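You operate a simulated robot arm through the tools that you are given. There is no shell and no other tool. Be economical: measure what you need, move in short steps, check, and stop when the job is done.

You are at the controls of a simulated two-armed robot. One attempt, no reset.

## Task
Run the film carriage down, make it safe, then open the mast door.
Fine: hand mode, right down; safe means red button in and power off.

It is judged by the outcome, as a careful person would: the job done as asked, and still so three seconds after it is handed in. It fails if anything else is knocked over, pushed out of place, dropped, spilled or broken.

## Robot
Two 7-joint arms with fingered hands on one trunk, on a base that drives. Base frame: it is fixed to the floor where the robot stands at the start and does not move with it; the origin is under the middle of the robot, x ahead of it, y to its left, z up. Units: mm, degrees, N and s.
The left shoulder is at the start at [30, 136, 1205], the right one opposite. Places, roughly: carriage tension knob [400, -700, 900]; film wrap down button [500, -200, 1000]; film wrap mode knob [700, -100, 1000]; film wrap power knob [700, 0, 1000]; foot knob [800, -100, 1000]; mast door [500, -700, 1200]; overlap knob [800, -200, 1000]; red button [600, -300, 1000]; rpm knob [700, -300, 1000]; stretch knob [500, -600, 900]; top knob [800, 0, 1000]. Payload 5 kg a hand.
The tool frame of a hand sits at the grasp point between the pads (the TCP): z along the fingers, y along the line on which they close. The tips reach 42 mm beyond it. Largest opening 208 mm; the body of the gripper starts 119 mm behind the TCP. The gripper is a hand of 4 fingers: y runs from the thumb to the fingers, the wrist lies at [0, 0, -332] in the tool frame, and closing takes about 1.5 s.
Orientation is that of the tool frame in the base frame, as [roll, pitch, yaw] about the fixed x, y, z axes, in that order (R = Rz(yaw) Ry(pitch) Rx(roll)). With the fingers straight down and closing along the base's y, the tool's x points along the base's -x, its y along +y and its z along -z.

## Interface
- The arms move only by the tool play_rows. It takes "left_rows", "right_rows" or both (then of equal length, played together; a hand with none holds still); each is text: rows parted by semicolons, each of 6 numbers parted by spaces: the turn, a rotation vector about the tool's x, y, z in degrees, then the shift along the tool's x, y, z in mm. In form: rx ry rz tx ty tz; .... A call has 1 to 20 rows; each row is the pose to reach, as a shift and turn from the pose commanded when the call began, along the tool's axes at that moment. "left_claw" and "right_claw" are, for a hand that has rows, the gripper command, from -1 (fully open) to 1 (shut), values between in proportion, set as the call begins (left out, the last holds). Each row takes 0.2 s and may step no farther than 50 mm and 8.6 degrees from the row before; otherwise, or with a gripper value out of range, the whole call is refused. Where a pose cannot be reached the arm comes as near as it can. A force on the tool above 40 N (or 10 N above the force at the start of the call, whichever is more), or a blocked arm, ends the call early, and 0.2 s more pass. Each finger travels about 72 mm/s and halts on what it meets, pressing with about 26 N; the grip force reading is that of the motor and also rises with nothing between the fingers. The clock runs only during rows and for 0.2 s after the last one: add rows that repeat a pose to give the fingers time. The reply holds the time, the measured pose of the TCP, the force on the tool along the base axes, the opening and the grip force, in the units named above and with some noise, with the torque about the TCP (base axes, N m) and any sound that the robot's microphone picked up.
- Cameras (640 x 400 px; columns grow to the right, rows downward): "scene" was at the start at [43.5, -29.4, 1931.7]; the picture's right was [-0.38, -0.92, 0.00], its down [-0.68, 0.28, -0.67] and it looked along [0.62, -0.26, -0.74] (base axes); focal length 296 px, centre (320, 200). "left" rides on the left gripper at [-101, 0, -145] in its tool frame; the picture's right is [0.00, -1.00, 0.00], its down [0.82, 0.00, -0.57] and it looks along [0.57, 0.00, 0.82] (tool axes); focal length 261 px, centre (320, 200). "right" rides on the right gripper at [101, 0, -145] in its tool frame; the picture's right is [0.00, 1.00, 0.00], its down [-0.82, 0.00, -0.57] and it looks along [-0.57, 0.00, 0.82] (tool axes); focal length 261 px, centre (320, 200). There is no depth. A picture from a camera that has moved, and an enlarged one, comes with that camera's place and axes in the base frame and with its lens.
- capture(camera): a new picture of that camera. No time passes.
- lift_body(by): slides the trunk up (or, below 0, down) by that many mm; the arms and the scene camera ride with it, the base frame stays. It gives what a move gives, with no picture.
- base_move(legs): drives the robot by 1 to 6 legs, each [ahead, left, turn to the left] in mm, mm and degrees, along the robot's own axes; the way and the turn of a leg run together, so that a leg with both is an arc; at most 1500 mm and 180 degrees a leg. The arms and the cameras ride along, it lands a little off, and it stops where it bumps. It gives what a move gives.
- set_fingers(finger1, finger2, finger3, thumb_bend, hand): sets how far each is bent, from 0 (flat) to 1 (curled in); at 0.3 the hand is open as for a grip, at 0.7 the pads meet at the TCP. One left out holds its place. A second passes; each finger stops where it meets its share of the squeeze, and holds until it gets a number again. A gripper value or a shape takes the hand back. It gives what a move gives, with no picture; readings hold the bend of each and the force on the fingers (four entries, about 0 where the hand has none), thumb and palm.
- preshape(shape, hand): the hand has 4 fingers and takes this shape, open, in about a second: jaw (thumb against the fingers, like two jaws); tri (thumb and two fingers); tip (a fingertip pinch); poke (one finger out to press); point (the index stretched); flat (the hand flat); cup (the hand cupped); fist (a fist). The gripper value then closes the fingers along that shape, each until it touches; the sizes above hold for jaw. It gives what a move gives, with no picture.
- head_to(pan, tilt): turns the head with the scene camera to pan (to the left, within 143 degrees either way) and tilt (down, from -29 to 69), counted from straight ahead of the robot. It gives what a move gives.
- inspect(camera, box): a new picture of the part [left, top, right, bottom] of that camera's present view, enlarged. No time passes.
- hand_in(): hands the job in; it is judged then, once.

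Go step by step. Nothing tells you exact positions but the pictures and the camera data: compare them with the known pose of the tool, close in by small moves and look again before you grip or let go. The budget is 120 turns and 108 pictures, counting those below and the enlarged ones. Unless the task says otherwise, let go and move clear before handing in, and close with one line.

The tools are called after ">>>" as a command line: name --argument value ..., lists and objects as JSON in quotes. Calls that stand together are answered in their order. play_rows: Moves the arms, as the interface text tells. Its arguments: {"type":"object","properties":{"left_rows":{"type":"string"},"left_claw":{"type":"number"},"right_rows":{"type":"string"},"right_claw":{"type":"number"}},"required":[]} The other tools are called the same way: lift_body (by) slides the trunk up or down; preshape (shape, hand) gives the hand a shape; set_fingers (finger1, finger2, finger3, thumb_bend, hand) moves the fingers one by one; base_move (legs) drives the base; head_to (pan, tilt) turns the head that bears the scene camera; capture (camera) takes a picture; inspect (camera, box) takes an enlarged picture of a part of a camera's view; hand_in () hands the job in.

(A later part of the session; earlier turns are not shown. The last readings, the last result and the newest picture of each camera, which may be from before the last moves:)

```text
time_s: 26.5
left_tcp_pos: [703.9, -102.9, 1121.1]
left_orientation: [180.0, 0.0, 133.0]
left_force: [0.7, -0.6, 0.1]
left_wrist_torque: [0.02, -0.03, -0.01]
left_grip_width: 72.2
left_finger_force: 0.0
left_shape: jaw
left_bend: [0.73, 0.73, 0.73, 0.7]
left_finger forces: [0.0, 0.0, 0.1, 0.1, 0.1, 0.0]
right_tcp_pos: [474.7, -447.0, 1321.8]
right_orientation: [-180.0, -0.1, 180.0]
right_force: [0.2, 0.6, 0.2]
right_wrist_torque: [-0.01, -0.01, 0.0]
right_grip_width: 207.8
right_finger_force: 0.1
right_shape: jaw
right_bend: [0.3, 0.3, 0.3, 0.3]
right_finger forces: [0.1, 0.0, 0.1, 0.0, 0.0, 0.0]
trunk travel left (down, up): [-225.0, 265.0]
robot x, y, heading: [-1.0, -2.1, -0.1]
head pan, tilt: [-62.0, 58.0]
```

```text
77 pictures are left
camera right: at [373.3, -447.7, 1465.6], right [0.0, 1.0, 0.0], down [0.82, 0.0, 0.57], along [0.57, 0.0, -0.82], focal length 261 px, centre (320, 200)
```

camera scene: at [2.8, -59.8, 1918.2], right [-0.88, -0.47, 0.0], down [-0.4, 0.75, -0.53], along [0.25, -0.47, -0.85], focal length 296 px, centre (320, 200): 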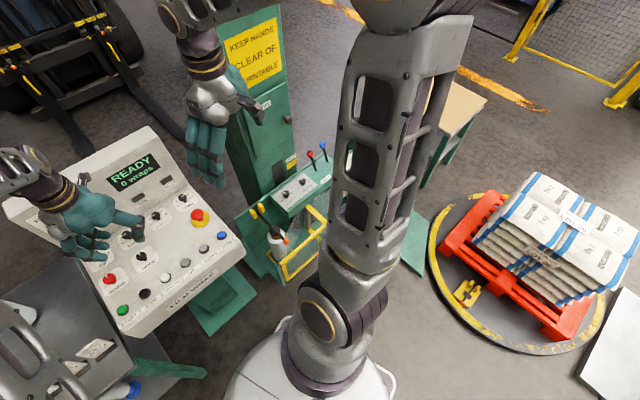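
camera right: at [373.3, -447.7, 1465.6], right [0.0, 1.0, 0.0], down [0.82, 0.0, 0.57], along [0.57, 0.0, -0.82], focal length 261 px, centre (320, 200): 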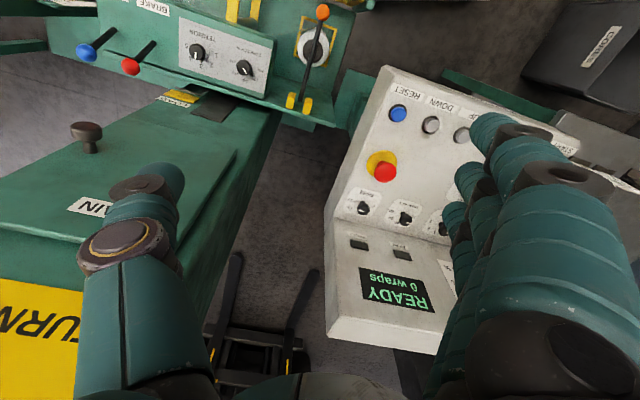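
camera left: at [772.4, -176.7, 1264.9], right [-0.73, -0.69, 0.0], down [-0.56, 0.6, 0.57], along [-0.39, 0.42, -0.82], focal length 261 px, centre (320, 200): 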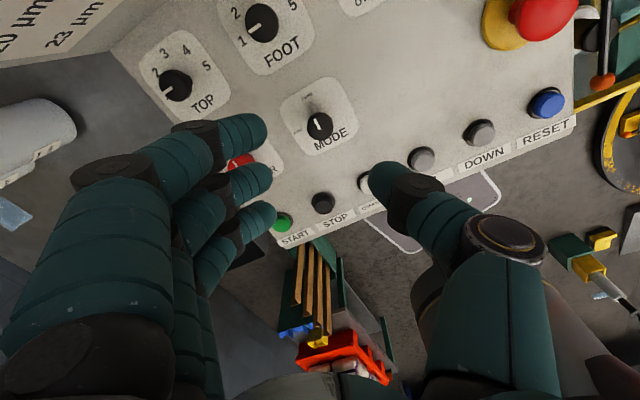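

The robot's base corner may be close to the carriage's path. I look closely there, and at the floor behind the robot.

>>> inspect --camera "scene" --box '[210, 190, 350, 340]'

>>> capture --camera "left"

>>> head_to --pan -120 --tilt 60

>>> capture --camera "scene"

>>> head_to --pan 140 --tilt 60

>>> capture --camera "scene"

```text
2.67 times, centred on (280, 265) of scene
camera zoom: at [2.8, -59.8, 1918.2], right [-0.88, -0.47, 0.0], down [-0.4, 0.75, -0.53], along [0.25, -0.47, -0.85], focal length 790 px, centre (427, 27)
```

zoom: 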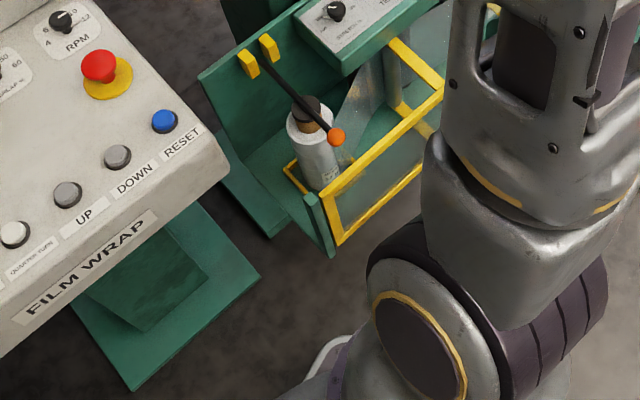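

```text
75 pictures are left
camera left: at [771.8, -176.3, 1265.5], right [-0.73, -0.69, 0.0], down [-0.56, 0.6, 0.57], along [-0.39, 0.42, -0.82], focal length 261 px, centre (320, 200)
```

left: 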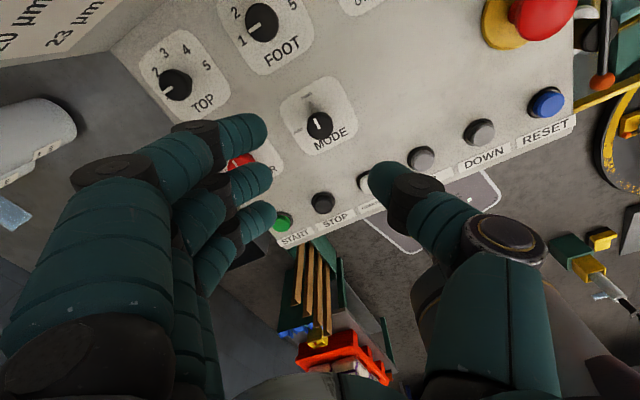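

```text
time_s: 27.8
left_tcp_pos: [703.9, -102.3, 1120.5]
left_orientation: [-179.9, -0.1, 133.0]
left_force: [-0.9, 0.2, 0.2]
left_wrist_torque: [-0.02, 0.0, 0.03]
left_grip_width: 72.3
left_finger_force: 0.0
left_shape: jaw
left_bend: [0.73, 0.73, 0.73, 0.7]
left_finger forces: [0.1, 0.0, 0.0, 0.0, 0.1, 0.0]
right_tcp_pos: [473.5, -447.5, 1320.4]
right_orientation: [-180.0, 0.0, -180.0]
right_force: [0.7, -0.1, -0.1]
right_wrist_torque: [-0.03, 0.02, 0.01]
right_grip_width: 207.9
right_finger_force: 0.1
right_shape: jaw
right_bend: [0.3, 0.3, 0.3, 0.3]
right_finger forces: [0.0, 0.0, 0.0, 0.1, 0.0, 0.0]
trunk travel left (down, up): [-225.0, 265.0]
robot x, y, heading: [1.7, -0.7, 0.2]
head pan, tilt: [-120.0, 60.0]
```

```text
74 pictures are left
camera scene: at [-62.8, -56.8, 1915.9], right [-0.87, 0.5, 0.0], down [0.43, 0.75, -0.5], along [-0.25, -0.43, -0.87], focal length 296 px, centre (320, 200)
```

scene: 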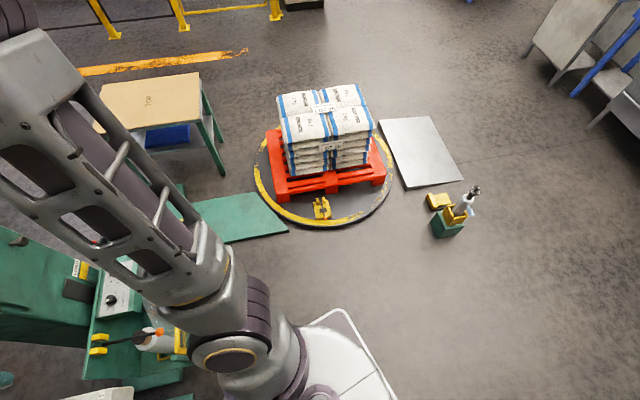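

```text
time_s: 31.4
left_tcp_pos: [704.3, -102.6, 1120.2]
left_orientation: [180.0, 0.0, 133.0]
left_force: [-0.1, 0.0, 0.1]
left_wrist_torque: [0.05, 0.0, -0.01]
left_grip_width: 72.3
left_finger_force: 0.0
left_shape: jaw
left_bend: [0.73, 0.73, 0.73, 0.7]
left_finger forces: [0.0, 0.1, 0.0, 0.0, 0.0, 0.0]
right_tcp_pos: [474.5, -446.3, 1321.7]
right_orientation: [-180.0, 0.1, -180.0]
right_force: [0.1, -0.2, -0.6]
right_wrist_torque: [-0.01, -0.01, 0.0]
right_grip_width: 207.7
right_finger_force: 0.0
right_shape: jaw
right_bend: [0.3, 0.3, 0.3, 0.3]
right_finger forces: [0.0, 0.0, 0.0, 0.1, 0.1, 0.1]
trunk travel left (down, up): [-225.0, 265.0]
robot x, y, heading: [0.7, 2.4, -0.4]
head pan, tilt: [140.0, 60.0]
```

```text
73 pictures are left
camera scene: at [-80.5, 43.8, 1915.9], right [0.64, 0.77, 0.0], down [0.66, -0.56, -0.5], along [-0.38, 0.32, -0.87], focal length 296 px, centre (320, 200)
```

scene: 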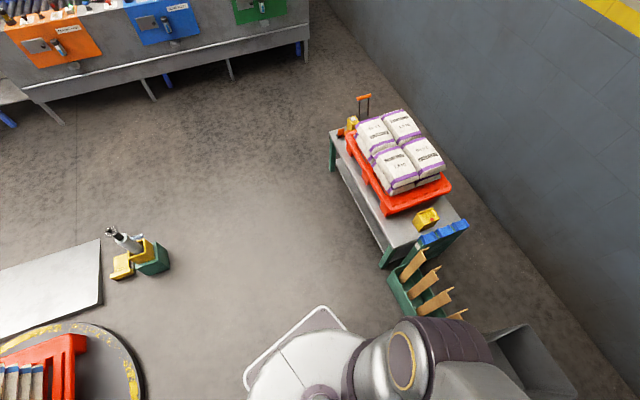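

The carriage comes down very close to the base's front right corner, and the floor behind is free. I back off 130 mm and re-aim the head at the panel.

>>> base_move --legs '[[-130, 0, 0]]'

>>> head_to --pan -38 --tilt 45

>>> preshape --hand "right" --shape "poke"

>>> capture --camera "right"

>>> capture --camera "scene"

```text
time_s: 32.7
left_tcp_pos: [570.9, -103.1, 1122.0]
left_orientation: [180.0, 0.0, 132.9]
left_force: [-1.3, -0.4, 0.1]
left_wrist_torque: [0.02, -0.1, 0.02]
left_grip_width: 72.2
left_finger_force: 0.1
left_shape: jaw
left_bend: [0.73, 0.73, 0.73, 0.7]
left_finger forces: [0.1, 0.0, 0.0, 0.0, 0.1, 0.0]
right_tcp_pos: [342.1, -446.1, 1322.7]
right_orientation: [180.0, 0.0, 179.8]
right_force: [-1.0, -0.3, 0.0]
right_wrist_torque: [0.02, -0.11, -0.03]
right_grip_width: 207.7
right_finger_force: 0.2
right_shape: jaw
right_bend: [0.3, 0.3, 0.3, 0.3]
right_finger forces: [0.0, 0.1, 0.0, 0.0, 0.0, 0.0]
trunk travel left (down, up): [-225.0, 265.0]
robot x, y, heading: [-128.5, 3.9, -0.1]
head pan, tilt: [140.0, 60.0]
```

```text
time_s: 35.4
left_tcp_pos: [572.4, -104.3, 1121.8]
left_orientation: [-180.0, 0.0, 132.9]
left_force: [0.4, -0.8, -0.3]
left_wrist_torque: [-0.01, -0.02, 0.0]
left_grip_width: 72.3
left_finger_force: 0.0
left_shape: jaw
left_bend: [0.73, 0.73, 0.73, 0.7]
left_finger forces: [0.1, 0.0, 0.0, 0.0, 0.1, 0.0]
right_tcp_pos: [343.4, -448.1, 1322.1]
right_orientation: [179.9, 0.0, 179.9]
right_force: [0.1, 0.2, 0.0]
right_wrist_torque: [0.0, 0.03, -0.03]
right_grip_width: 207.7
right_finger_force: 0.0
right_shape: jaw
right_bend: [0.3, 0.3, 0.3, 0.3]
right_finger forces: [0.0, 0.0, 0.0, 0.1, 0.0, 0.1]
trunk travel left (down, up): [-225.0, 265.0]
robot x, y, heading: [-130.7, -5.4, -0.1]
head pan, tilt: [-38.0, 45.0]
```

```text
time_s: 36.3
left_tcp_pos: [571.7, -103.2, 1120.5]
left_orientation: [-180.0, 0.1, 132.9]
left_force: [-0.6, 0.7, -0.2]
left_wrist_torque: [0.02, 0.0, -0.02]
left_grip_width: 72.1
left_finger_force: 0.0
left_shape: jaw
left_bend: [0.73, 0.73, 0.73, 0.7]
left_finger forces: [0.0, 0.0, 0.0, 0.0, 0.0, 0.1]
right_tcp_pos: [343.3, -447.7, 1321.1]
right_orientation: [-180.0, 0.0, 179.9]
right_force: [-0.7, 0.5, -0.5]
right_wrist_torque: [0.03, 0.01, -0.01]
right_grip_width: 0.0
right_finger_force: 0.1
right_shape: poke
right_bend: [1.0, 1.0, 1.0, 0.45]
right_finger forces: [0.0, 0.0, 0.0, 0.0, 0.0, 0.0]
trunk travel left (down, up): [-225.0, 265.0]
robot x, y, heading: [-130.2, -2.6, 0.0]
head pan, tilt: [-38.0, 45.0]
```

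```text
72 pictures are left
camera right: at [241.8, -448.3, 1465.6], right [0.01, 1.0, 0.0], down [0.82, -0.01, 0.57], along [0.57, 0.0, -0.82], focal length 261 px, centre (320, 200)
```

right: 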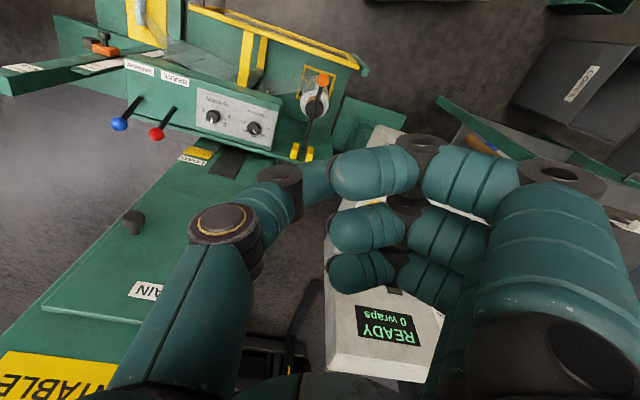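

```text
71 pictures are left
camera scene: at [-96.4, -49.2, 1935.3], right [-0.62, -0.79, 0.0], down [-0.56, 0.44, -0.71], along [0.56, -0.44, -0.71], focal length 296 px, centre (320, 200)
```

scene: 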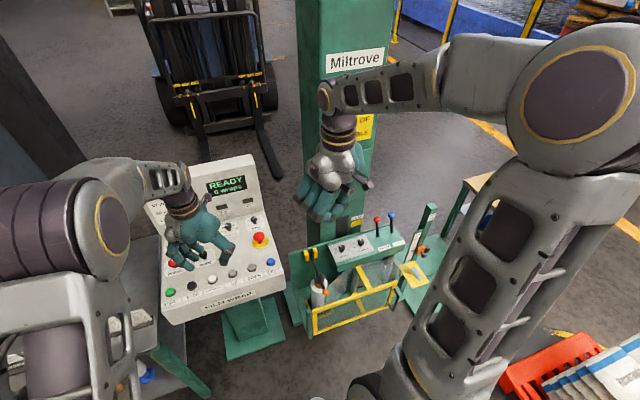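

I set the right hand to a two-finger pinch (middle finger and thumb together), which presses on the tool axis, with the outer fingers curled.

>>> set_fingers --hand "right" --finger1 1 --finger2 0.7 --finger3 1 --thumb_bend 0.7

>>> capture --camera "right"

>>> inspect --camera "scene" --box '[270, 100, 400, 230]'

```text
time_s: 37.3
left_tcp_pos: [573.6, -103.4, 1121.1]
left_orientation: [180.0, -0.1, 133.0]
left_force: [-0.3, 0.2, -0.4]
left_wrist_torque: [0.0, 0.01, 0.0]
left_grip_width: 72.6
left_finger_force: 0.0
left_shape: jaw
left_bend: [0.73, 0.73, 0.73, 0.7]
left_finger forces: [0.1, 0.1, 0.0, 0.0, 0.1, 0.1]
right_tcp_pos: [342.5, -447.1, 1321.2]
right_orientation: [-180.0, 0.0, 179.9]
right_force: [-1.0, -0.3, -0.8]
right_wrist_torque: [0.02, -0.01, -0.01]
right_grip_width: 72.6
right_finger_force: 0.2
right_shape: fingers
right_bend: [1.0, 0.93, 1.0, 0.68]
right_finger forces: [0.0, 0.0, 0.1, 0.0, 0.0, 0.1]
trunk travel left (down, up): [-225.0, 265.0]
robot x, y, heading: [-128.8, -1.5, -0.4]
head pan, tilt: [-38.0, 45.0]
```

```text
70 pictures are left
camera right: at [241.8, -448.2, 1465.6], right [0.01, 1.0, 0.0], down [0.82, 0.0, 0.57], along [0.57, 0.0, -0.82], focal length 261 px, centre (320, 200)
```

right: 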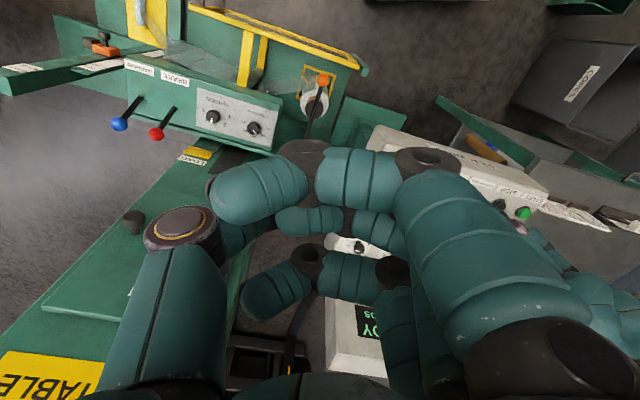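

```text
3.08 times, centred on (335, 165) of scene
camera zoom: at [-96.5, -49.0, 1935.3], right [-0.62, -0.79, 0.0], down [-0.56, 0.44, -0.71], along [0.56, -0.44, -0.71], focal length 912 px, centre (274, 308)
```

zoom: 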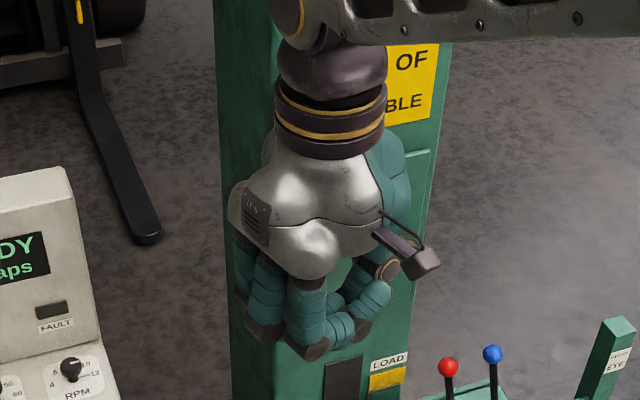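

The middle finger did not settle. I try the "point" shape instead.

>>> preshape --hand "right" --shape "point"

>>> capture --camera "right"

>>> inspect --camera "scene" --box '[270, 100, 400, 230]'

```text
time_s: 38.2
left_tcp_pos: [572.1, -103.8, 1121.2]
left_orientation: [-179.9, 0.0, 132.9]
left_force: [0.4, 0.4, 0.4]
left_wrist_torque: [0.01, 0.02, 0.02]
left_grip_width: 72.7
left_finger_force: 0.1
left_shape: jaw
left_bend: [0.73, 0.73, 0.73, 0.7]
left_finger forces: [0.0, 0.0, 0.0, 0.1, 0.0, 0.1]
right_tcp_pos: [343.6, -447.8, 1320.6]
right_orientation: [-180.0, 0.0, 179.9]
right_force: [0.0, 1.4, -1.0]
right_wrist_torque: [0.02, 0.0, -0.03]
right_grip_width: 201.7
right_finger_force: 0.1
right_shape: point
right_bend: [0.7, 1.0, 1.0, 0.53]
right_finger forces: [0.0, 0.1, 0.1, 0.0, 0.0, 0.0]
trunk travel left (down, up): [-225.0, 265.0]
robot x, y, heading: [-131.8, -4.0, 0.1]
head pan, tilt: [-38.0, 45.0]
```

```text
68 pictures are left
camera right: at [241.8, -448.3, 1465.6], right [0.01, 1.0, 0.0], down [0.82, -0.01, 0.57], along [0.57, 0.0, -0.82], focal length 261 px, centre (320, 200)
```

right: 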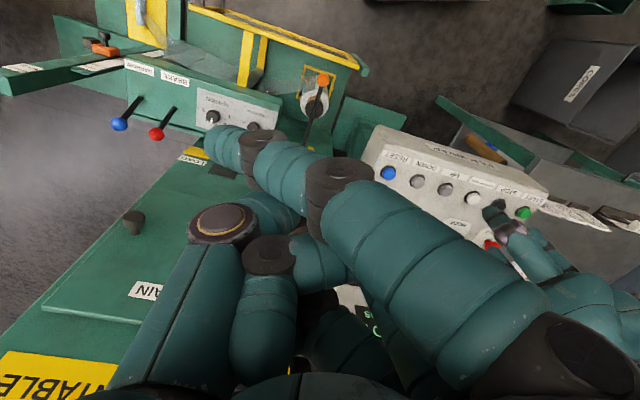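

```text
3.08 times, centred on (335, 165) of scene
camera zoom: at [-96.5, -49.2, 1935.3], right [-0.62, -0.79, 0.0], down [-0.56, 0.44, -0.71], along [0.56, -0.44, -0.71], focal length 912 px, centre (274, 308)
```

zoom: 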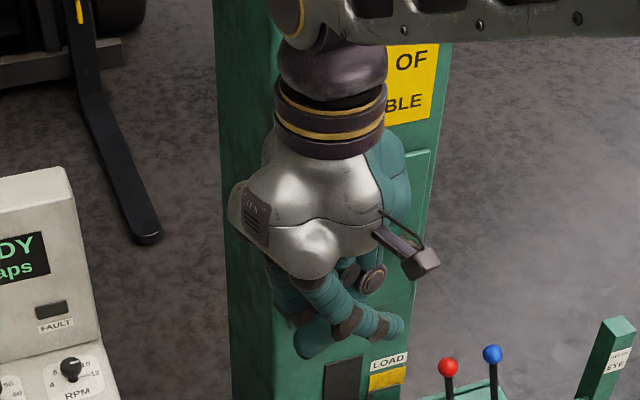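

The index is still moving; I wait and look again.

>>> play_rows --right_rows "0 0 0 0 0 0; 0 0 0 0 0 0; 0 0 0 0 0 0; 0 0 0 0 0 0; 0 0 0 0 0 0; 0 0 0 0 0 0; 0 0 0 0 0 0; 0 0 0 0 0 0"

>>> capture --camera "right"

>>> inspect --camera "scene" --box '[270, 100, 400, 230]'

```text
time_s: 40.0
left_tcp_pos: [573.0, -102.6, 1120.7]
left_orientation: [180.0, 0.0, 132.9]
left_force: [-0.7, -0.1, -0.1]
left_wrist_torque: [0.01, -0.06, -0.02]
left_grip_width: 72.3
left_finger_force: 0.1
left_shape: jaw
left_bend: [0.73, 0.73, 0.73, 0.7]
left_finger forces: [0.0, 0.0, 0.0, 0.0, 0.0, 0.0]
right_tcp_pos: [343.7, -447.5, 1321.1]
right_orientation: [-180.0, 0.0, 179.9]
right_force: [-1.0, -0.2, 0.7]
right_wrist_torque: [-0.05, 0.01, -0.03]
right_grip_width: 201.8
right_finger_force: 0.0
right_shape: point
right_bend: [0.7, 1.0, 1.0, 0.53]
right_finger forces: [0.1, 0.0, 0.0, 0.1, 0.0, 0.0]
trunk travel left (down, up): [-225.0, 265.0]
robot x, y, heading: [-134.8, -1.2, -0.2]
head pan, tilt: [-38.0, 45.0]
```

```text
66 pictures are left
camera right: at [241.8, -448.2, 1465.6], right [0.01, 1.0, 0.0], down [0.82, 0.0, 0.57], along [0.57, 0.0, -0.82], focal length 261 px, centre (320, 200)
```

right: 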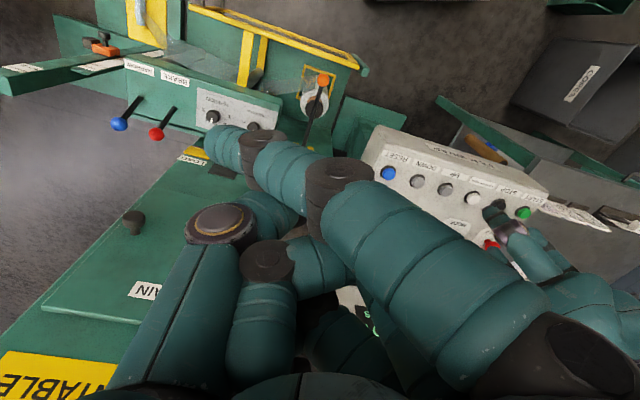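

```text
3.08 times, centred on (335, 165) of scene
camera zoom: at [-96.5, -49.1, 1935.3], right [-0.62, -0.79, 0.0], down [-0.56, 0.44, -0.71], along [0.56, -0.44, -0.71], focal length 912 px, centre (274, 308)
```

zoom: 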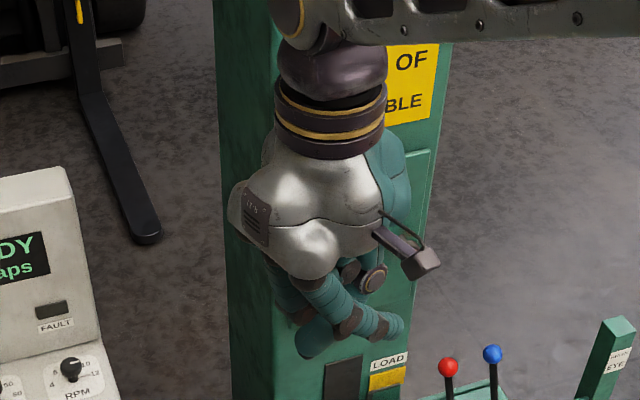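

The point shape does not stretch out. I'll use the closed jaw instead, turned so its finger row runs up the panel, away from the neighbouring buttons. First the left hand moves clear and the right hand takes the jaw shape.

>>> play_rows --left_rows "0 0 0 0 0 -45; 0 0 0 30 28 -80; 0 0 0 62 57 -100; 0 0 0 94 86 -120; 0 0 0 126 115 -130; 0 0 0 158 144 -130; 0 0 0 183 170 -130; 0 0 0 183 170 -130"

>>> preshape --hand "right" --shape "jaw"

>>> play_rows --right_rows "0 0 0 0 0 0; 0 0 0 0 0 0; 0 0 0 0 0 0; 0 0 0 0 0 0; 0 0 0 0 0 0; 0 0 0 0 0 0; 0 0 0 0 0 0; 0 0 0 0 0 0" --right_claw 1

>>> play_rows --right_rows "0 0 5 -26 28 20; 0 0 10 -52 56 40; 0 0 15 -78 84 60; 0 0 17.6 -104 112 80; 0 0 17.6 -130 140 110; 0 0 17.6 -156 168 140; 0 0 17.6 -182 196 170; 0 0 17.6 -205 221 200; 0 0 17.6 -205 221 221; 0 0 17.6 -205 221 221"

>>> capture --camera "right"

>>> capture --camera "scene"

```text
refused: row 2 steps farther than a row can; nothing moved
```

```text
time_s: 40.9
left_tcp_pos: [572.0, -104.9, 1121.4]
left_orientation: [180.0, 0.1, 132.9]
left_force: [-0.2, 0.2, 0.3]
left_wrist_torque: [0.02, -0.02, -0.01]
left_grip_width: 72.3
left_finger_force: 0.0
left_shape: jaw
left_bend: [0.73, 0.73, 0.73, 0.7]
left_finger forces: [0.0, 0.0, 0.0, 0.0, 0.0, 0.0]
right_tcp_pos: [342.0, -448.7, 1320.7]
right_orientation: [-180.0, 0.0, 179.9]
right_force: [0.3, -0.4, 0.6]
right_wrist_torque: [0.01, 0.01, -0.04]
right_grip_width: 208.0
right_finger_force: 0.1
right_shape: jaw
right_bend: [0.3, 0.3, 0.3, 0.3]
right_finger forces: [0.0, 0.1, 0.0, 0.0, 0.1, 0.1]
trunk travel left (down, up): [-225.0, 265.0]
robot x, y, heading: [-130.1, 1.1, -0.2]
head pan, tilt: [-38.0, 45.0]
```

```text
time_s: 42.7
left_tcp_pos: [571.7, -103.5, 1121.8]
left_orientation: [-179.9, 0.0, 132.9]
left_force: [-0.1, 0.1, -0.1]
left_wrist_torque: [-0.02, 0.0, -0.03]
left_grip_width: 72.3
left_finger_force: 0.1
left_shape: jaw
left_bend: [0.73, 0.73, 0.73, 0.7]
left_finger forces: [0.0, 0.0, 0.0, 0.0, 0.1, 0.1]
right_tcp_pos: [342.4, -447.7, 1320.1]
right_orientation: [-179.9, 0.0, 180.0]
right_force: [-0.3, -0.4, -0.3]
right_wrist_torque: [-0.01, 0.0, -0.01]
right_grip_width: 0.0
right_finger_force: 21.3
right_shape: jaw
right_bend: [0.7, 0.7, 0.7, 0.7]
right_finger forces: [0.0, 0.0, 0.0, 0.0, 0.1, 0.0]
trunk travel left (down, up): [-225.0, 265.0]
robot x, y, heading: [-129.0, -2.8, -0.0]
head pan, tilt: [-38.0, 45.0]
```

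```text
time_s: 44.5
left_tcp_pos: [571.4, -91.9, 1116.4]
left_orientation: [179.6, -0.8, 133.1]
left_force: [0.5, 11.2, -2.3]
left_wrist_torque: [-0.55, 0.08, -0.54]
left_grip_width: 70.6
left_finger_force: 0.2
left_shape: jaw
left_bend: [0.73, 0.73, 0.73, 0.7]
left_finger forces: [0.1, 0.1, 0.0, 0.0, 0.1, 0.0]
right_tcp_pos: [550.1, -233.8, 1118.7]
right_orientation: [-179.6, 0.2, 162.0]
right_force: [0.2, -10.6, 2.1]
right_wrist_torque: [0.81, -0.1, 0.33]
right_grip_width: 0.0
right_finger_force: 25.7
right_shape: jaw
right_bend: [0.7, 0.7, 0.7, 0.7]
right_finger forces: [0.0, 0.0, 0.0, 0.1, 0.1, 0.1]
trunk travel left (down, up): [-225.0, 265.0]
robot x, y, heading: [-128.4, 0.6, -0.1]
head pan, tilt: [-38.0, 45.0]
stopped in row 9 (left hand): the force on the tool passed its limit at 50 N (the readings are from after the stop); the commanded pose is now the measured one
```

```text
64 pictures are left
camera right: at [454.5, -202.9, 1264.3], right [0.31, 0.95, -0.01], down [0.78, -0.25, 0.58], along [0.55, -0.18, -0.82], focal length 261 px, centre (320, 200)
```

right: 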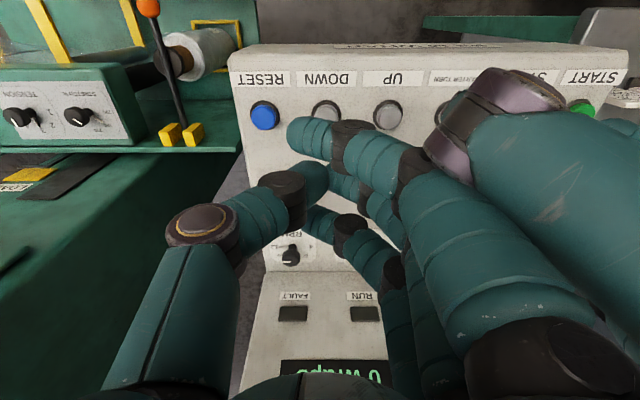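

```text
63 pictures are left
camera scene: at [-95.5, -48.9, 1935.3], right [-0.62, -0.79, 0.0], down [-0.56, 0.44, -0.71], along [0.56, -0.44, -0.71], focal length 296 px, centre (320, 200)
```

scene: 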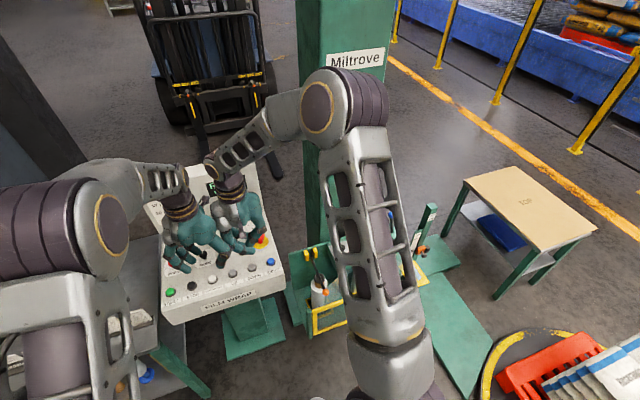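

The left move was refused, so the hands touched lightly; no harm to anything else. I now move the left hand clear in smaller steps.

>>> play_rows --left_rows "0 0 0 25 24 -10; 0 0 0 50 48 -35; 0 0 0 75 72 -60; 0 0 0 100 96 -85; 0 0 0 125 120 -105; 0 0 0 150 144 -120; 0 0 0 175 168 -130; 0 0 0 175 168 -130"

>>> capture --camera "scene"

```text
time_s: 46.3
left_tcp_pos: [575.7, 147.1, 1250.3]
left_orientation: [179.8, -0.8, 132.9]
left_force: [0.8, -0.5, -0.1]
left_wrist_torque: [0.08, 0.02, -0.02]
left_grip_width: 72.3
left_finger_force: 0.0
left_shape: jaw
left_bend: [0.73, 0.73, 0.73, 0.7]
left_finger forces: [0.0, 0.1, 0.0, 0.1, 0.0, 0.1]
right_tcp_pos: [550.7, -234.5, 1119.3]
right_orientation: [-179.7, 0.3, 162.2]
right_force: [0.8, -0.9, -1.4]
right_wrist_torque: [0.08, 0.02, 0.01]
right_grip_width: 0.0
right_finger_force: 25.9
right_shape: jaw
right_bend: [0.7, 0.7, 0.7, 0.7]
right_finger forces: [0.0, 0.0, 0.0, 0.1, 0.0, 0.0]
trunk travel left (down, up): [-225.0, 265.0]
robot x, y, heading: [-131.4, 0.9, -0.3]
head pan, tilt: [-38.0, 45.0]
```

```text
62 pictures are left
camera scene: at [-96.1, -50.5, 1935.2], right [-0.62, -0.79, 0.0], down [-0.56, 0.44, -0.71], along [0.56, -0.44, -0.71], focal length 296 px, centre (320, 200)
```

scene: 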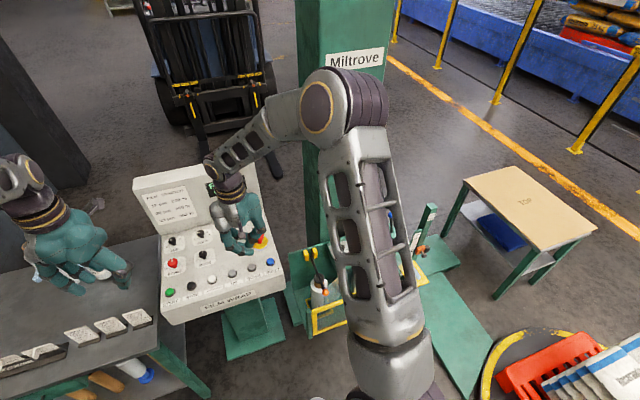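

The DOWN button fits [546,-227,955]. I shift onto it and go down to just above.

>>> play_rows --right_rows "0 0 0 6.8 5.7 0; 0 0 0 6.8 5.7 40; 0 0 0 6.8 5.7 80; 0 0 0 6.8 5.7 110; 0 0 0 6.8 5.7 110"

>>> capture --camera "right"

>>> inspect --camera "scene" --box '[150, 180, 300, 310]'

```text
time_s: 47.5
left_tcp_pos: [574.9, 147.5, 1252.0]
left_orientation: [179.8, -0.7, 133.0]
left_force: [-0.9, -0.3, 0.3]
left_wrist_torque: [0.0, -0.05, -0.02]
left_grip_width: 72.5
left_finger_force: 0.1
left_shape: jaw
left_bend: [0.73, 0.73, 0.73, 0.7]
left_finger forces: [0.1, 0.0, 0.0, 0.0, 0.1, 0.0]
right_tcp_pos: [545.1, -225.4, 1010.4]
right_orientation: [-179.8, 0.2, 162.1]
right_force: [0.1, 0.1, 0.8]
right_wrist_torque: [-0.01, -0.07, -0.01]
right_grip_width: 0.1
right_finger_force: 25.9
right_shape: jaw
right_bend: [0.7, 0.7, 0.7, 0.7]
right_finger forces: [0.1, 0.0, 0.0, 0.0, 0.1, 0.0]
trunk travel left (down, up): [-225.0, 265.0]
robot x, y, heading: [-132.4, 4.1, -0.5]
head pan, tilt: [-38.0, 45.0]
```

```text
61 pictures are left
camera right: at [449.3, -195.1, 1154.0], right [0.31, 0.95, 0.0], down [0.78, -0.25, 0.58], along [0.55, -0.18, -0.82], focal length 261 px, centre (320, 200)
```

right: 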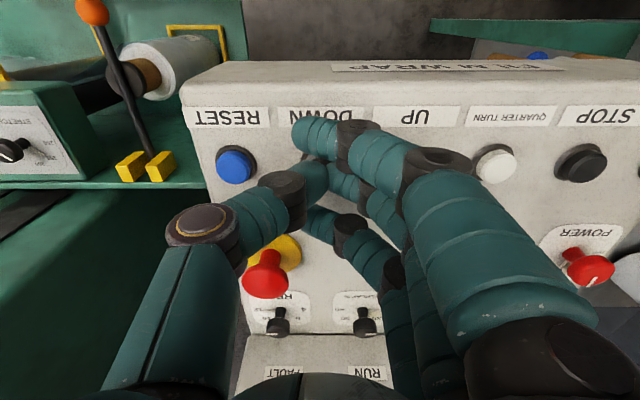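

```text
3.08 times, centred on (225, 245) of scene
camera zoom: at [-97.3, -48.8, 1935.4], right [-0.62, -0.79, 0.0], down [-0.56, 0.44, -0.71], along [0.56, -0.44, -0.71], focal length 912 px, centre (612, 62)
```

zoom: 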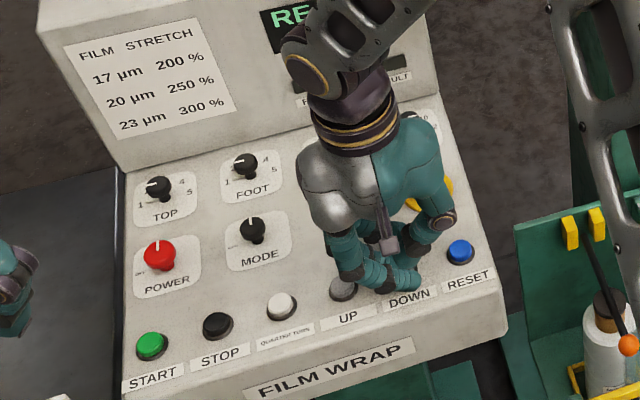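

Aligned over DOWN. I press down slowly while reading force and sound.

>>> play_rows --right_rows "0 0 0 0 0 4; 0 0 0 0 0 8; 0 0 0 0 0 11; 0 0 0 0 0 13; 0 0 0 0 0 15"

>>> inspect --camera "scene" --box '[150, 180, 300, 310]'

```text
time_s: 48.7
left_tcp_pos: [573.2, 148.1, 1250.9]
left_orientation: [179.8, -0.6, 133.0]
left_force: [-0.3, 0.4, -0.3]
left_wrist_torque: [0.0, -0.03, 0.0]
left_grip_width: 72.6
left_finger_force: 0.1
left_shape: jaw
left_bend: [0.73, 0.73, 0.73, 0.7]
left_finger forces: [0.0, 0.1, 0.0, 0.1, 0.0, 0.0]
right_tcp_pos: [545.0, -225.7, 997.5]
right_orientation: [-179.8, 0.4, 162.1]
right_force: [2.0, -1.0, 36.1]
right_wrist_torque: [0.36, -0.11, -0.02]
right_grip_width: 0.1
right_finger_force: 25.9
right_shape: jaw
right_bend: [0.7, 0.7, 0.7, 0.7]
right_finger forces: [0.1, 63.1, 0.0, 0.0, 0.0, 0.0]
trunk travel left (down, up): [-225.0, 265.0]
robot x, y, heading: [-130.1, 2.6, -0.1]
head pan, tilt: [-38.0, 45.0]
heard: click
```

```text
3.08 times, centred on (225, 245) of scene
camera zoom: at [-99.1, -48.2, 1935.7], right [-0.62, -0.79, 0.0], down [-0.56, 0.44, -0.71], along [0.56, -0.44, -0.71], focal length 912 px, centre (612, 62)
```

zoom: 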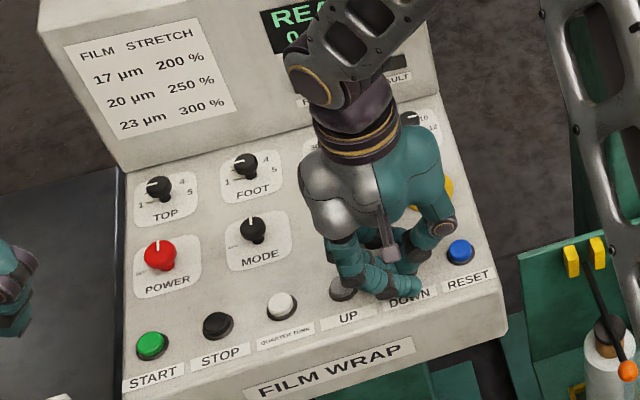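

A click was heard, and the carriage has begun to move down. I hold the button.

>>> play_rows --right_rows "0 0 0 0 0 0; 0 0 0 0 0 0; 0 0 0 0 0 0; 0 0 0 0 0 0; 0 0 0 0 0 0; 0 0 0 0 0 0; 0 0 0 0 0 0; 0 0 0 0 0 0; 0 0 0 0 0 0; 0 0 0 0 0 0"

>>> capture --camera "scene"

```text
time_s: 50.9
left_tcp_pos: [574.0, 147.7, 1251.2]
left_orientation: [179.7, -0.6, 133.0]
left_force: [0.1, 0.0, -0.2]
left_wrist_torque: [0.03, 0.0, 0.02]
left_grip_width: 72.4
left_finger_force: 0.2
left_shape: jaw
left_bend: [0.73, 0.73, 0.73, 0.7]
left_finger forces: [0.0, 0.0, 0.0, 0.0, 0.1, 0.0]
right_tcp_pos: [543.5, -225.5, 996.7]
right_orientation: [-179.8, 0.3, 162.1]
right_force: [5.5, -1.2, 42.8]
right_wrist_torque: [0.37, -0.43, -0.1]
right_grip_width: 0.0
right_finger_force: 26.0
right_shape: jaw
right_bend: [0.7, 0.7, 0.7, 0.69]
right_finger forces: [0.0, 0.0, 0.0, 0.1, 0.0, 0.1]
trunk travel left (down, up): [-225.0, 265.0]
robot x, y, heading: [-133.8, 2.1, 0.0]
head pan, tilt: [-38.0, 45.0]
```

```text
58 pictures are left
camera scene: at [-99.3, -48.0, 1935.5], right [-0.62, -0.79, 0.0], down [-0.56, 0.44, -0.71], along [0.56, -0.44, -0.71], focal length 296 px, centre (320, 200)
```

scene: 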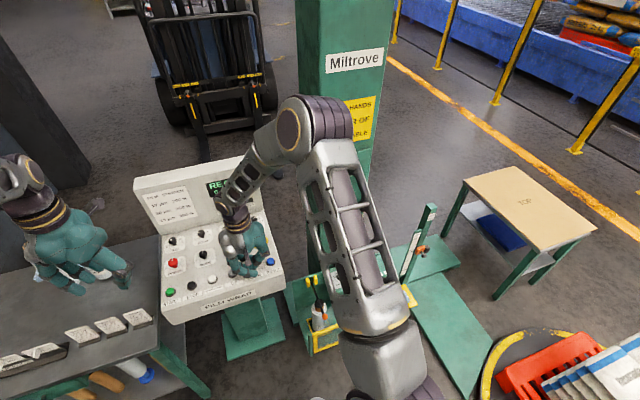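

The carriage is moving slowly. I keep holding.

>>> play_rows --right_rows "0 0 0 0 0 0; 0 0 0 0 0 0; 0 0 0 0 0 0; 0 0 0 0 0 0; 0 0 0 0 0 0; 0 0 0 0 0 0; 0 0 0 0 0 0; 0 0 0 0 0 0; 0 0 0 0 0 0; 0 0 0 0 0 0; 0 0 0 0 0 0; 0 0 0 0 0 0; 0 0 0 0 0 0; 0 0 0 0 0 0; 0 0 0 0 0 0; 0 0 0 0 0 0; 0 0 0 0 0 0; 0 0 0 0 0 0; 0 0 0 0 0 0; 0 0 0 0 0 0"

>>> inspect --camera "scene" --box '[150, 180, 450, 380]'

```text
time_s: 55.1
left_tcp_pos: [572.5, 147.1, 1251.5]
left_orientation: [179.7, -0.6, 133.0]
left_force: [0.1, -0.7, 0.3]
left_wrist_torque: [0.0, -0.02, 0.02]
left_grip_width: 72.6
left_finger_force: 0.0
left_shape: jaw
left_bend: [0.73, 0.73, 0.73, 0.7]
left_finger forces: [0.0, 0.1, 0.0, 0.0, 0.1, 0.1]
right_tcp_pos: [543.9, -224.4, 995.8]
right_orientation: [-179.8, 0.5, 162.1]
right_force: [-5.3, 1.2, 40.1]
right_wrist_torque: [0.41, 0.13, 0.01]
right_grip_width: 0.0
right_finger_force: 26.0
right_shape: jaw
right_bend: [0.7, 0.7, 0.7, 0.69]
right_finger forces: [0.1, 0.0, 0.0, 0.1, 0.1, 0.0]
trunk travel left (down, up): [-225.0, 265.0]
robot x, y, heading: [-133.5, -0.5, -0.2]
head pan, tilt: [-38.0, 45.0]
```

```text
2.00 times, centred on (300, 280) of scene
camera zoom: at [-100.0, -47.9, 1935.5], right [-0.62, -0.79, 0.0], down [-0.56, 0.44, -0.71], along [0.56, -0.44, -0.71], focal length 593 px, centre (360, 40)
```

zoom: 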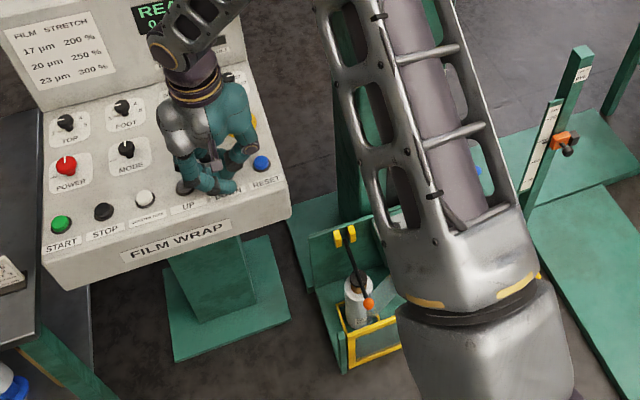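

Still descending; hold further.

>>> play_rows --right_rows "0 0 0 0 0 0; 0 0 0 0 0 0; 0 0 0 0 0 0; 0 0 0 0 0 0; 0 0 0 0 0 0; 0 0 0 0 0 0; 0 0 0 0 0 0; 0 0 0 0 0 0; 0 0 0 0 0 0; 0 0 0 0 0 0; 0 0 0 0 0 0; 0 0 0 0 0 0; 0 0 0 0 0 0; 0 0 0 0 0 0; 0 0 0 0 0 0; 0 0 0 0 0 0; 0 0 0 0 0 0; 0 0 0 0 0 0; 0 0 0 0 0 0; 0 0 0 0 0 0"

>>> inspect --camera "scene" --box '[150, 180, 450, 380]'

```text
time_s: 59.3
left_tcp_pos: [572.8, 148.4, 1251.2]
left_orientation: [179.7, -0.6, 133.0]
left_force: [0.6, 0.4, -0.1]
left_wrist_torque: [-0.02, 0.01, 0.0]
left_grip_width: 72.6
left_finger_force: 0.1
left_shape: jaw
left_bend: [0.73, 0.73, 0.73, 0.7]
left_finger forces: [0.0, 0.1, 0.1, 0.0, 0.0, 0.0]
right_tcp_pos: [544.4, -225.5, 998.2]
right_orientation: [-179.8, 0.4, 162.2]
right_force: [-5.8, 1.2, 40.2]
right_wrist_torque: [0.45, 0.15, 0.04]
right_grip_width: 0.1
right_finger_force: 25.8
right_shape: jaw
right_bend: [0.7, 0.7, 0.7, 0.69]
right_finger forces: [0.1, 0.0, 0.0, 0.1, 0.0, 0.0]
trunk travel left (down, up): [-225.0, 265.0]
robot x, y, heading: [-132.4, 0.3, -0.2]
head pan, tilt: [-38.0, 45.0]
```

```text
2.00 times, centred on (300, 280) of scene
camera zoom: at [-100.1, -47.9, 1935.5], right [-0.62, -0.79, 0.0], down [-0.56, 0.44, -0.71], along [0.56, -0.44, -0.71], focal length 593 px, centre (360, 40)
```

zoom: 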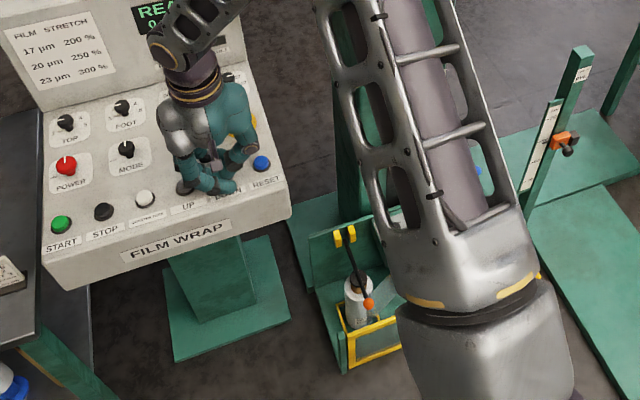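

The carriage has stopped, still with the button pressed. I check that it is at its bottom stop.

>>> inspect --camera "scene" --box '[280, 260, 370, 380]'

>>> capture --camera "right"

>>> capture --camera "left"

```text
3.33 times, centred on (325, 320) of scene
camera zoom: at [-100.1, -47.9, 1935.5], right [-0.62, -0.79, 0.0], down [-0.56, 0.44, -0.71], along [0.56, -0.44, -0.71], focal length 988 px, centre (303, -200)
```

zoom: 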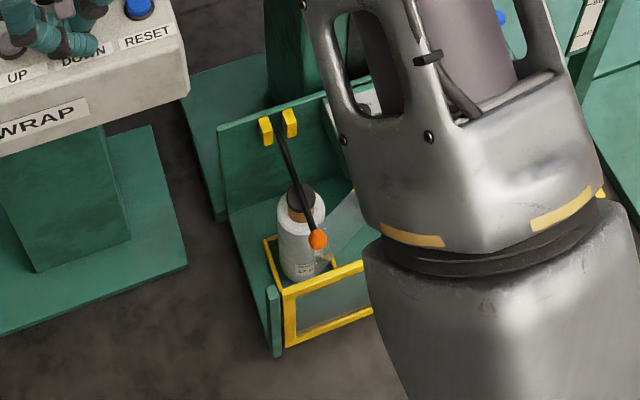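

```text
54 pictures are left
camera right: at [447.4, -193.9, 1140.9], right [0.31, 0.95, 0.0], down [0.78, -0.25, 0.58], along [0.55, -0.18, -0.82], focal length 261 px, centre (320, 200)
```

right: 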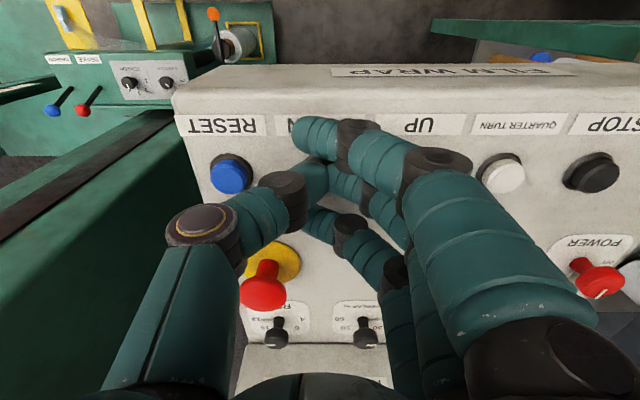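

```text
53 pictures are left
camera left: at [642.3, 72.9, 1394.4], right [-0.73, -0.69, -0.01], down [-0.56, 0.59, 0.58], along [-0.4, 0.43, -0.81], focal length 261 px, centre (320, 200)
```

left: 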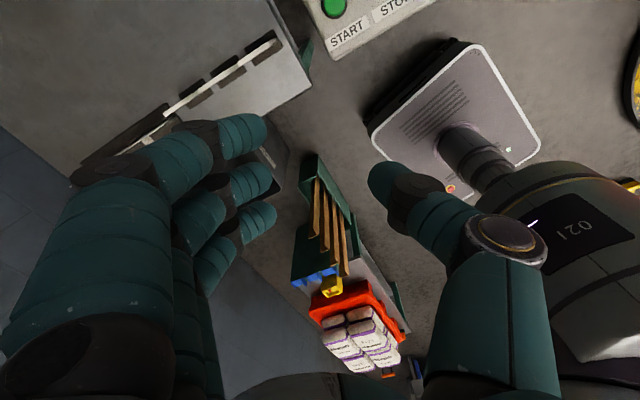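

The carriage stands at its lower stop and no longer moves under a held button. I release DOWN and move above the red button.

>>> play_rows --right_rows "0 0 0 0 0 -30; 0 0 0 0 0 -70; 0 0 0 0 0 -90; 0 0 0 -40 -18 -90; 0 0 0 -80 -37 -90; 0 0 0 -115.4 -55.3 -90; 0 0 0 -115.4 -55.3 -90"

>>> capture --camera "right"

>>> capture --camera "scene"

```text
time_s: 60.9
left_tcp_pos: [575.3, 148.1, 1249.7]
left_orientation: [179.9, -0.7, 133.0]
left_force: [-0.4, 0.7, 0.0]
left_wrist_torque: [-0.05, -0.09, 0.0]
left_grip_width: 72.8
left_finger_force: 0.0
left_shape: jaw
left_bend: [0.73, 0.73, 0.73, 0.7]
left_finger forces: [0.0, 0.1, 0.1, 0.0, 0.1, 0.2]
right_tcp_pos: [637.6, -311.7, 1088.1]
right_orientation: [-179.8, 0.3, 162.1]
right_force: [-0.4, 0.2, 0.4]
right_wrist_torque: [-0.1, -0.04, 0.0]
right_grip_width: 0.0
right_finger_force: 25.7
right_shape: jaw
right_bend: [0.7, 0.7, 0.7, 0.7]
right_finger forces: [0.1, 0.0, 0.0, 0.0, 0.1, 0.0]
trunk travel left (down, up): [-225.0, 265.0]
robot x, y, heading: [-133.7, 0.7, -0.3]
head pan, tilt: [-38.0, 45.0]
```

```text
52 pictures are left
camera right: at [541.2, -280.7, 1231.9], right [0.31, 0.95, 0.0], down [0.78, -0.25, 0.58], along [0.55, -0.18, -0.82], focal length 261 px, centre (320, 200)
```

right: 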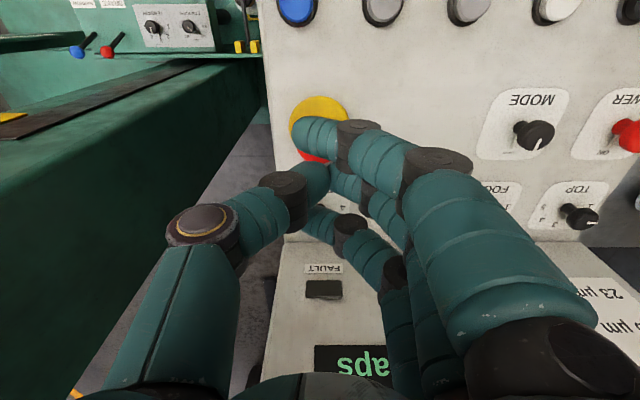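

```text
51 pictures are left
camera scene: at [-97.8, -48.1, 1935.4], right [-0.62, -0.79, 0.0], down [-0.56, 0.44, -0.71], along [0.56, -0.44, -0.71], focal length 296 px, centre (320, 200)
```

scene: 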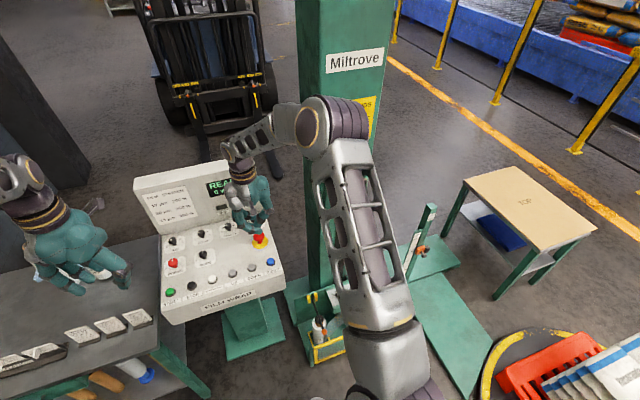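

Over the red button. I press down until it clicks.

>>> play_rows --right_rows "0 0 0 0 0 25; 0 0 0 0 0 40; 0 0 0 0 0 46; 0 0 0 0 0 51; 0 0 0 0 0 55; 0 0 0 0 0 58; 0 0 0 0 0 61; 0 0 0 0 0 64; 0 0 0 0 0 67; 0 0 0 0 0 70"

>>> inspect --camera "scene" --box '[150, 150, 300, 280]'

```text
time_s: 62.4
left_tcp_pos: [573.1, 148.1, 1250.5]
left_orientation: [179.7, -0.6, 133.0]
left_force: [0.9, -0.5, -0.3]
left_wrist_torque: [0.04, 0.07, 0.02]
left_grip_width: 71.9
left_finger_force: 0.1
left_shape: jaw
left_bend: [0.73, 0.73, 0.73, 0.7]
left_finger forces: [0.1, 0.0, 0.0, 0.0, 0.1, 0.0]
right_tcp_pos: [640.0, -312.2, 1035.2]
right_orientation: [180.0, 0.7, 162.1]
right_force: [-7.1, 1.8, 28.2]
right_wrist_torque: [0.38, 0.33, 0.1]
right_grip_width: 0.1
right_finger_force: 25.8
right_shape: jaw
right_bend: [0.7, 0.7, 0.7, 0.69]
right_finger forces: [0.0, 0.0, 0.0, 0.0, 0.0, 0.1]
trunk travel left (down, up): [-225.0, 265.0]
robot x, y, heading: [-124.9, -1.4, 0.2]
head pan, tilt: [-38.0, 45.0]
stopped in row 7 (right hand): the force on the tool passed its limit at 42 N (the readings are from after the stop); the commanded pose is now the measured one
```

```text
3.08 times, centred on (225, 215) of scene
camera zoom: at [-99.0, -48.5, 1935.5], right [-0.62, -0.79, 0.0], down [-0.56, 0.44, -0.71], along [0.56, -0.44, -0.71], focal length 912 px, centre (612, 154)
```

zoom: 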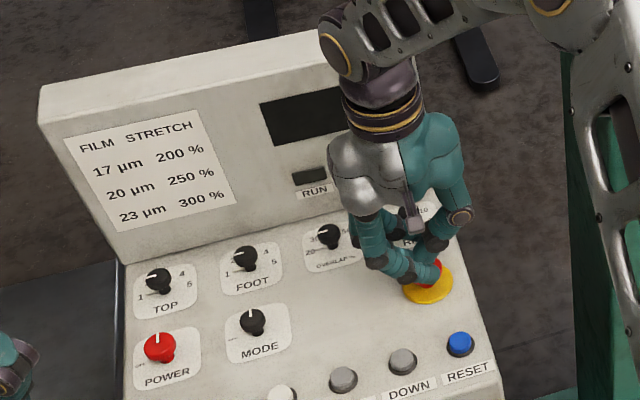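

The display went dark. I lift off and check whether the button stays in.

>>> play_rows --right_rows "0 0 0 0 0 -30; 0 0 0 0 0 -70; 0 0 0 40 10 -110; 0 0 0 85 15 -120; 0 0 0 130 20 -130; 0 0 0 170 20 -140; 0 0 0 170 20 -140"

>>> inspect --camera "scene" --box '[150, 150, 300, 280]'

>>> capture --camera "right"

```text
refused: row 3 steps farther than a row can; nothing moved
```

```text
3.08 times, centred on (225, 215) of scene
camera zoom: at [-99.0, -48.5, 1935.5], right [-0.62, -0.79, 0.0], down [-0.56, 0.44, -0.71], along [0.56, -0.44, -0.71], focal length 912 px, centre (612, 154)
```

zoom: 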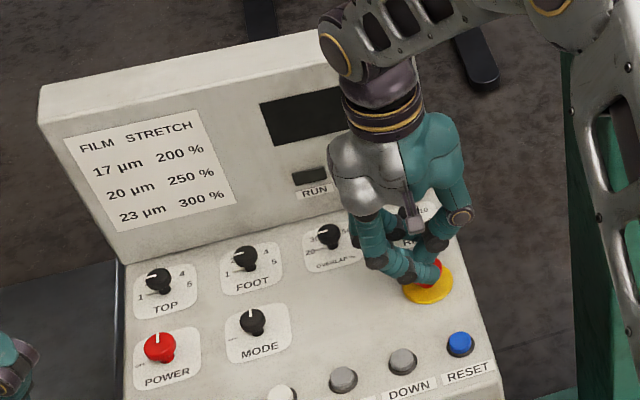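

```text
48 pictures are left
camera right: at [542.8, -281.2, 1178.7], right [0.31, 0.95, 0.0], down [0.77, -0.25, 0.58], along [0.55, -0.18, -0.81], focal length 261 px, centre (320, 200)
```

right: 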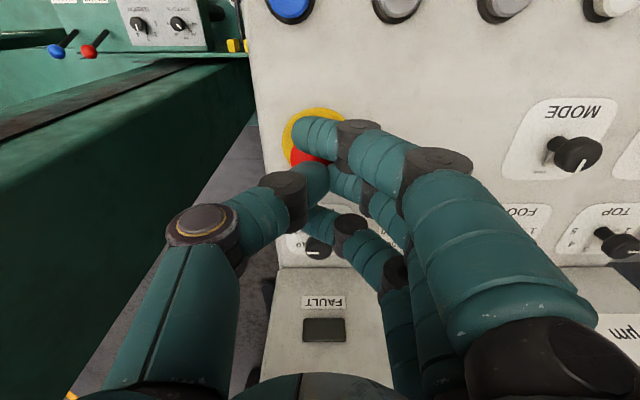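

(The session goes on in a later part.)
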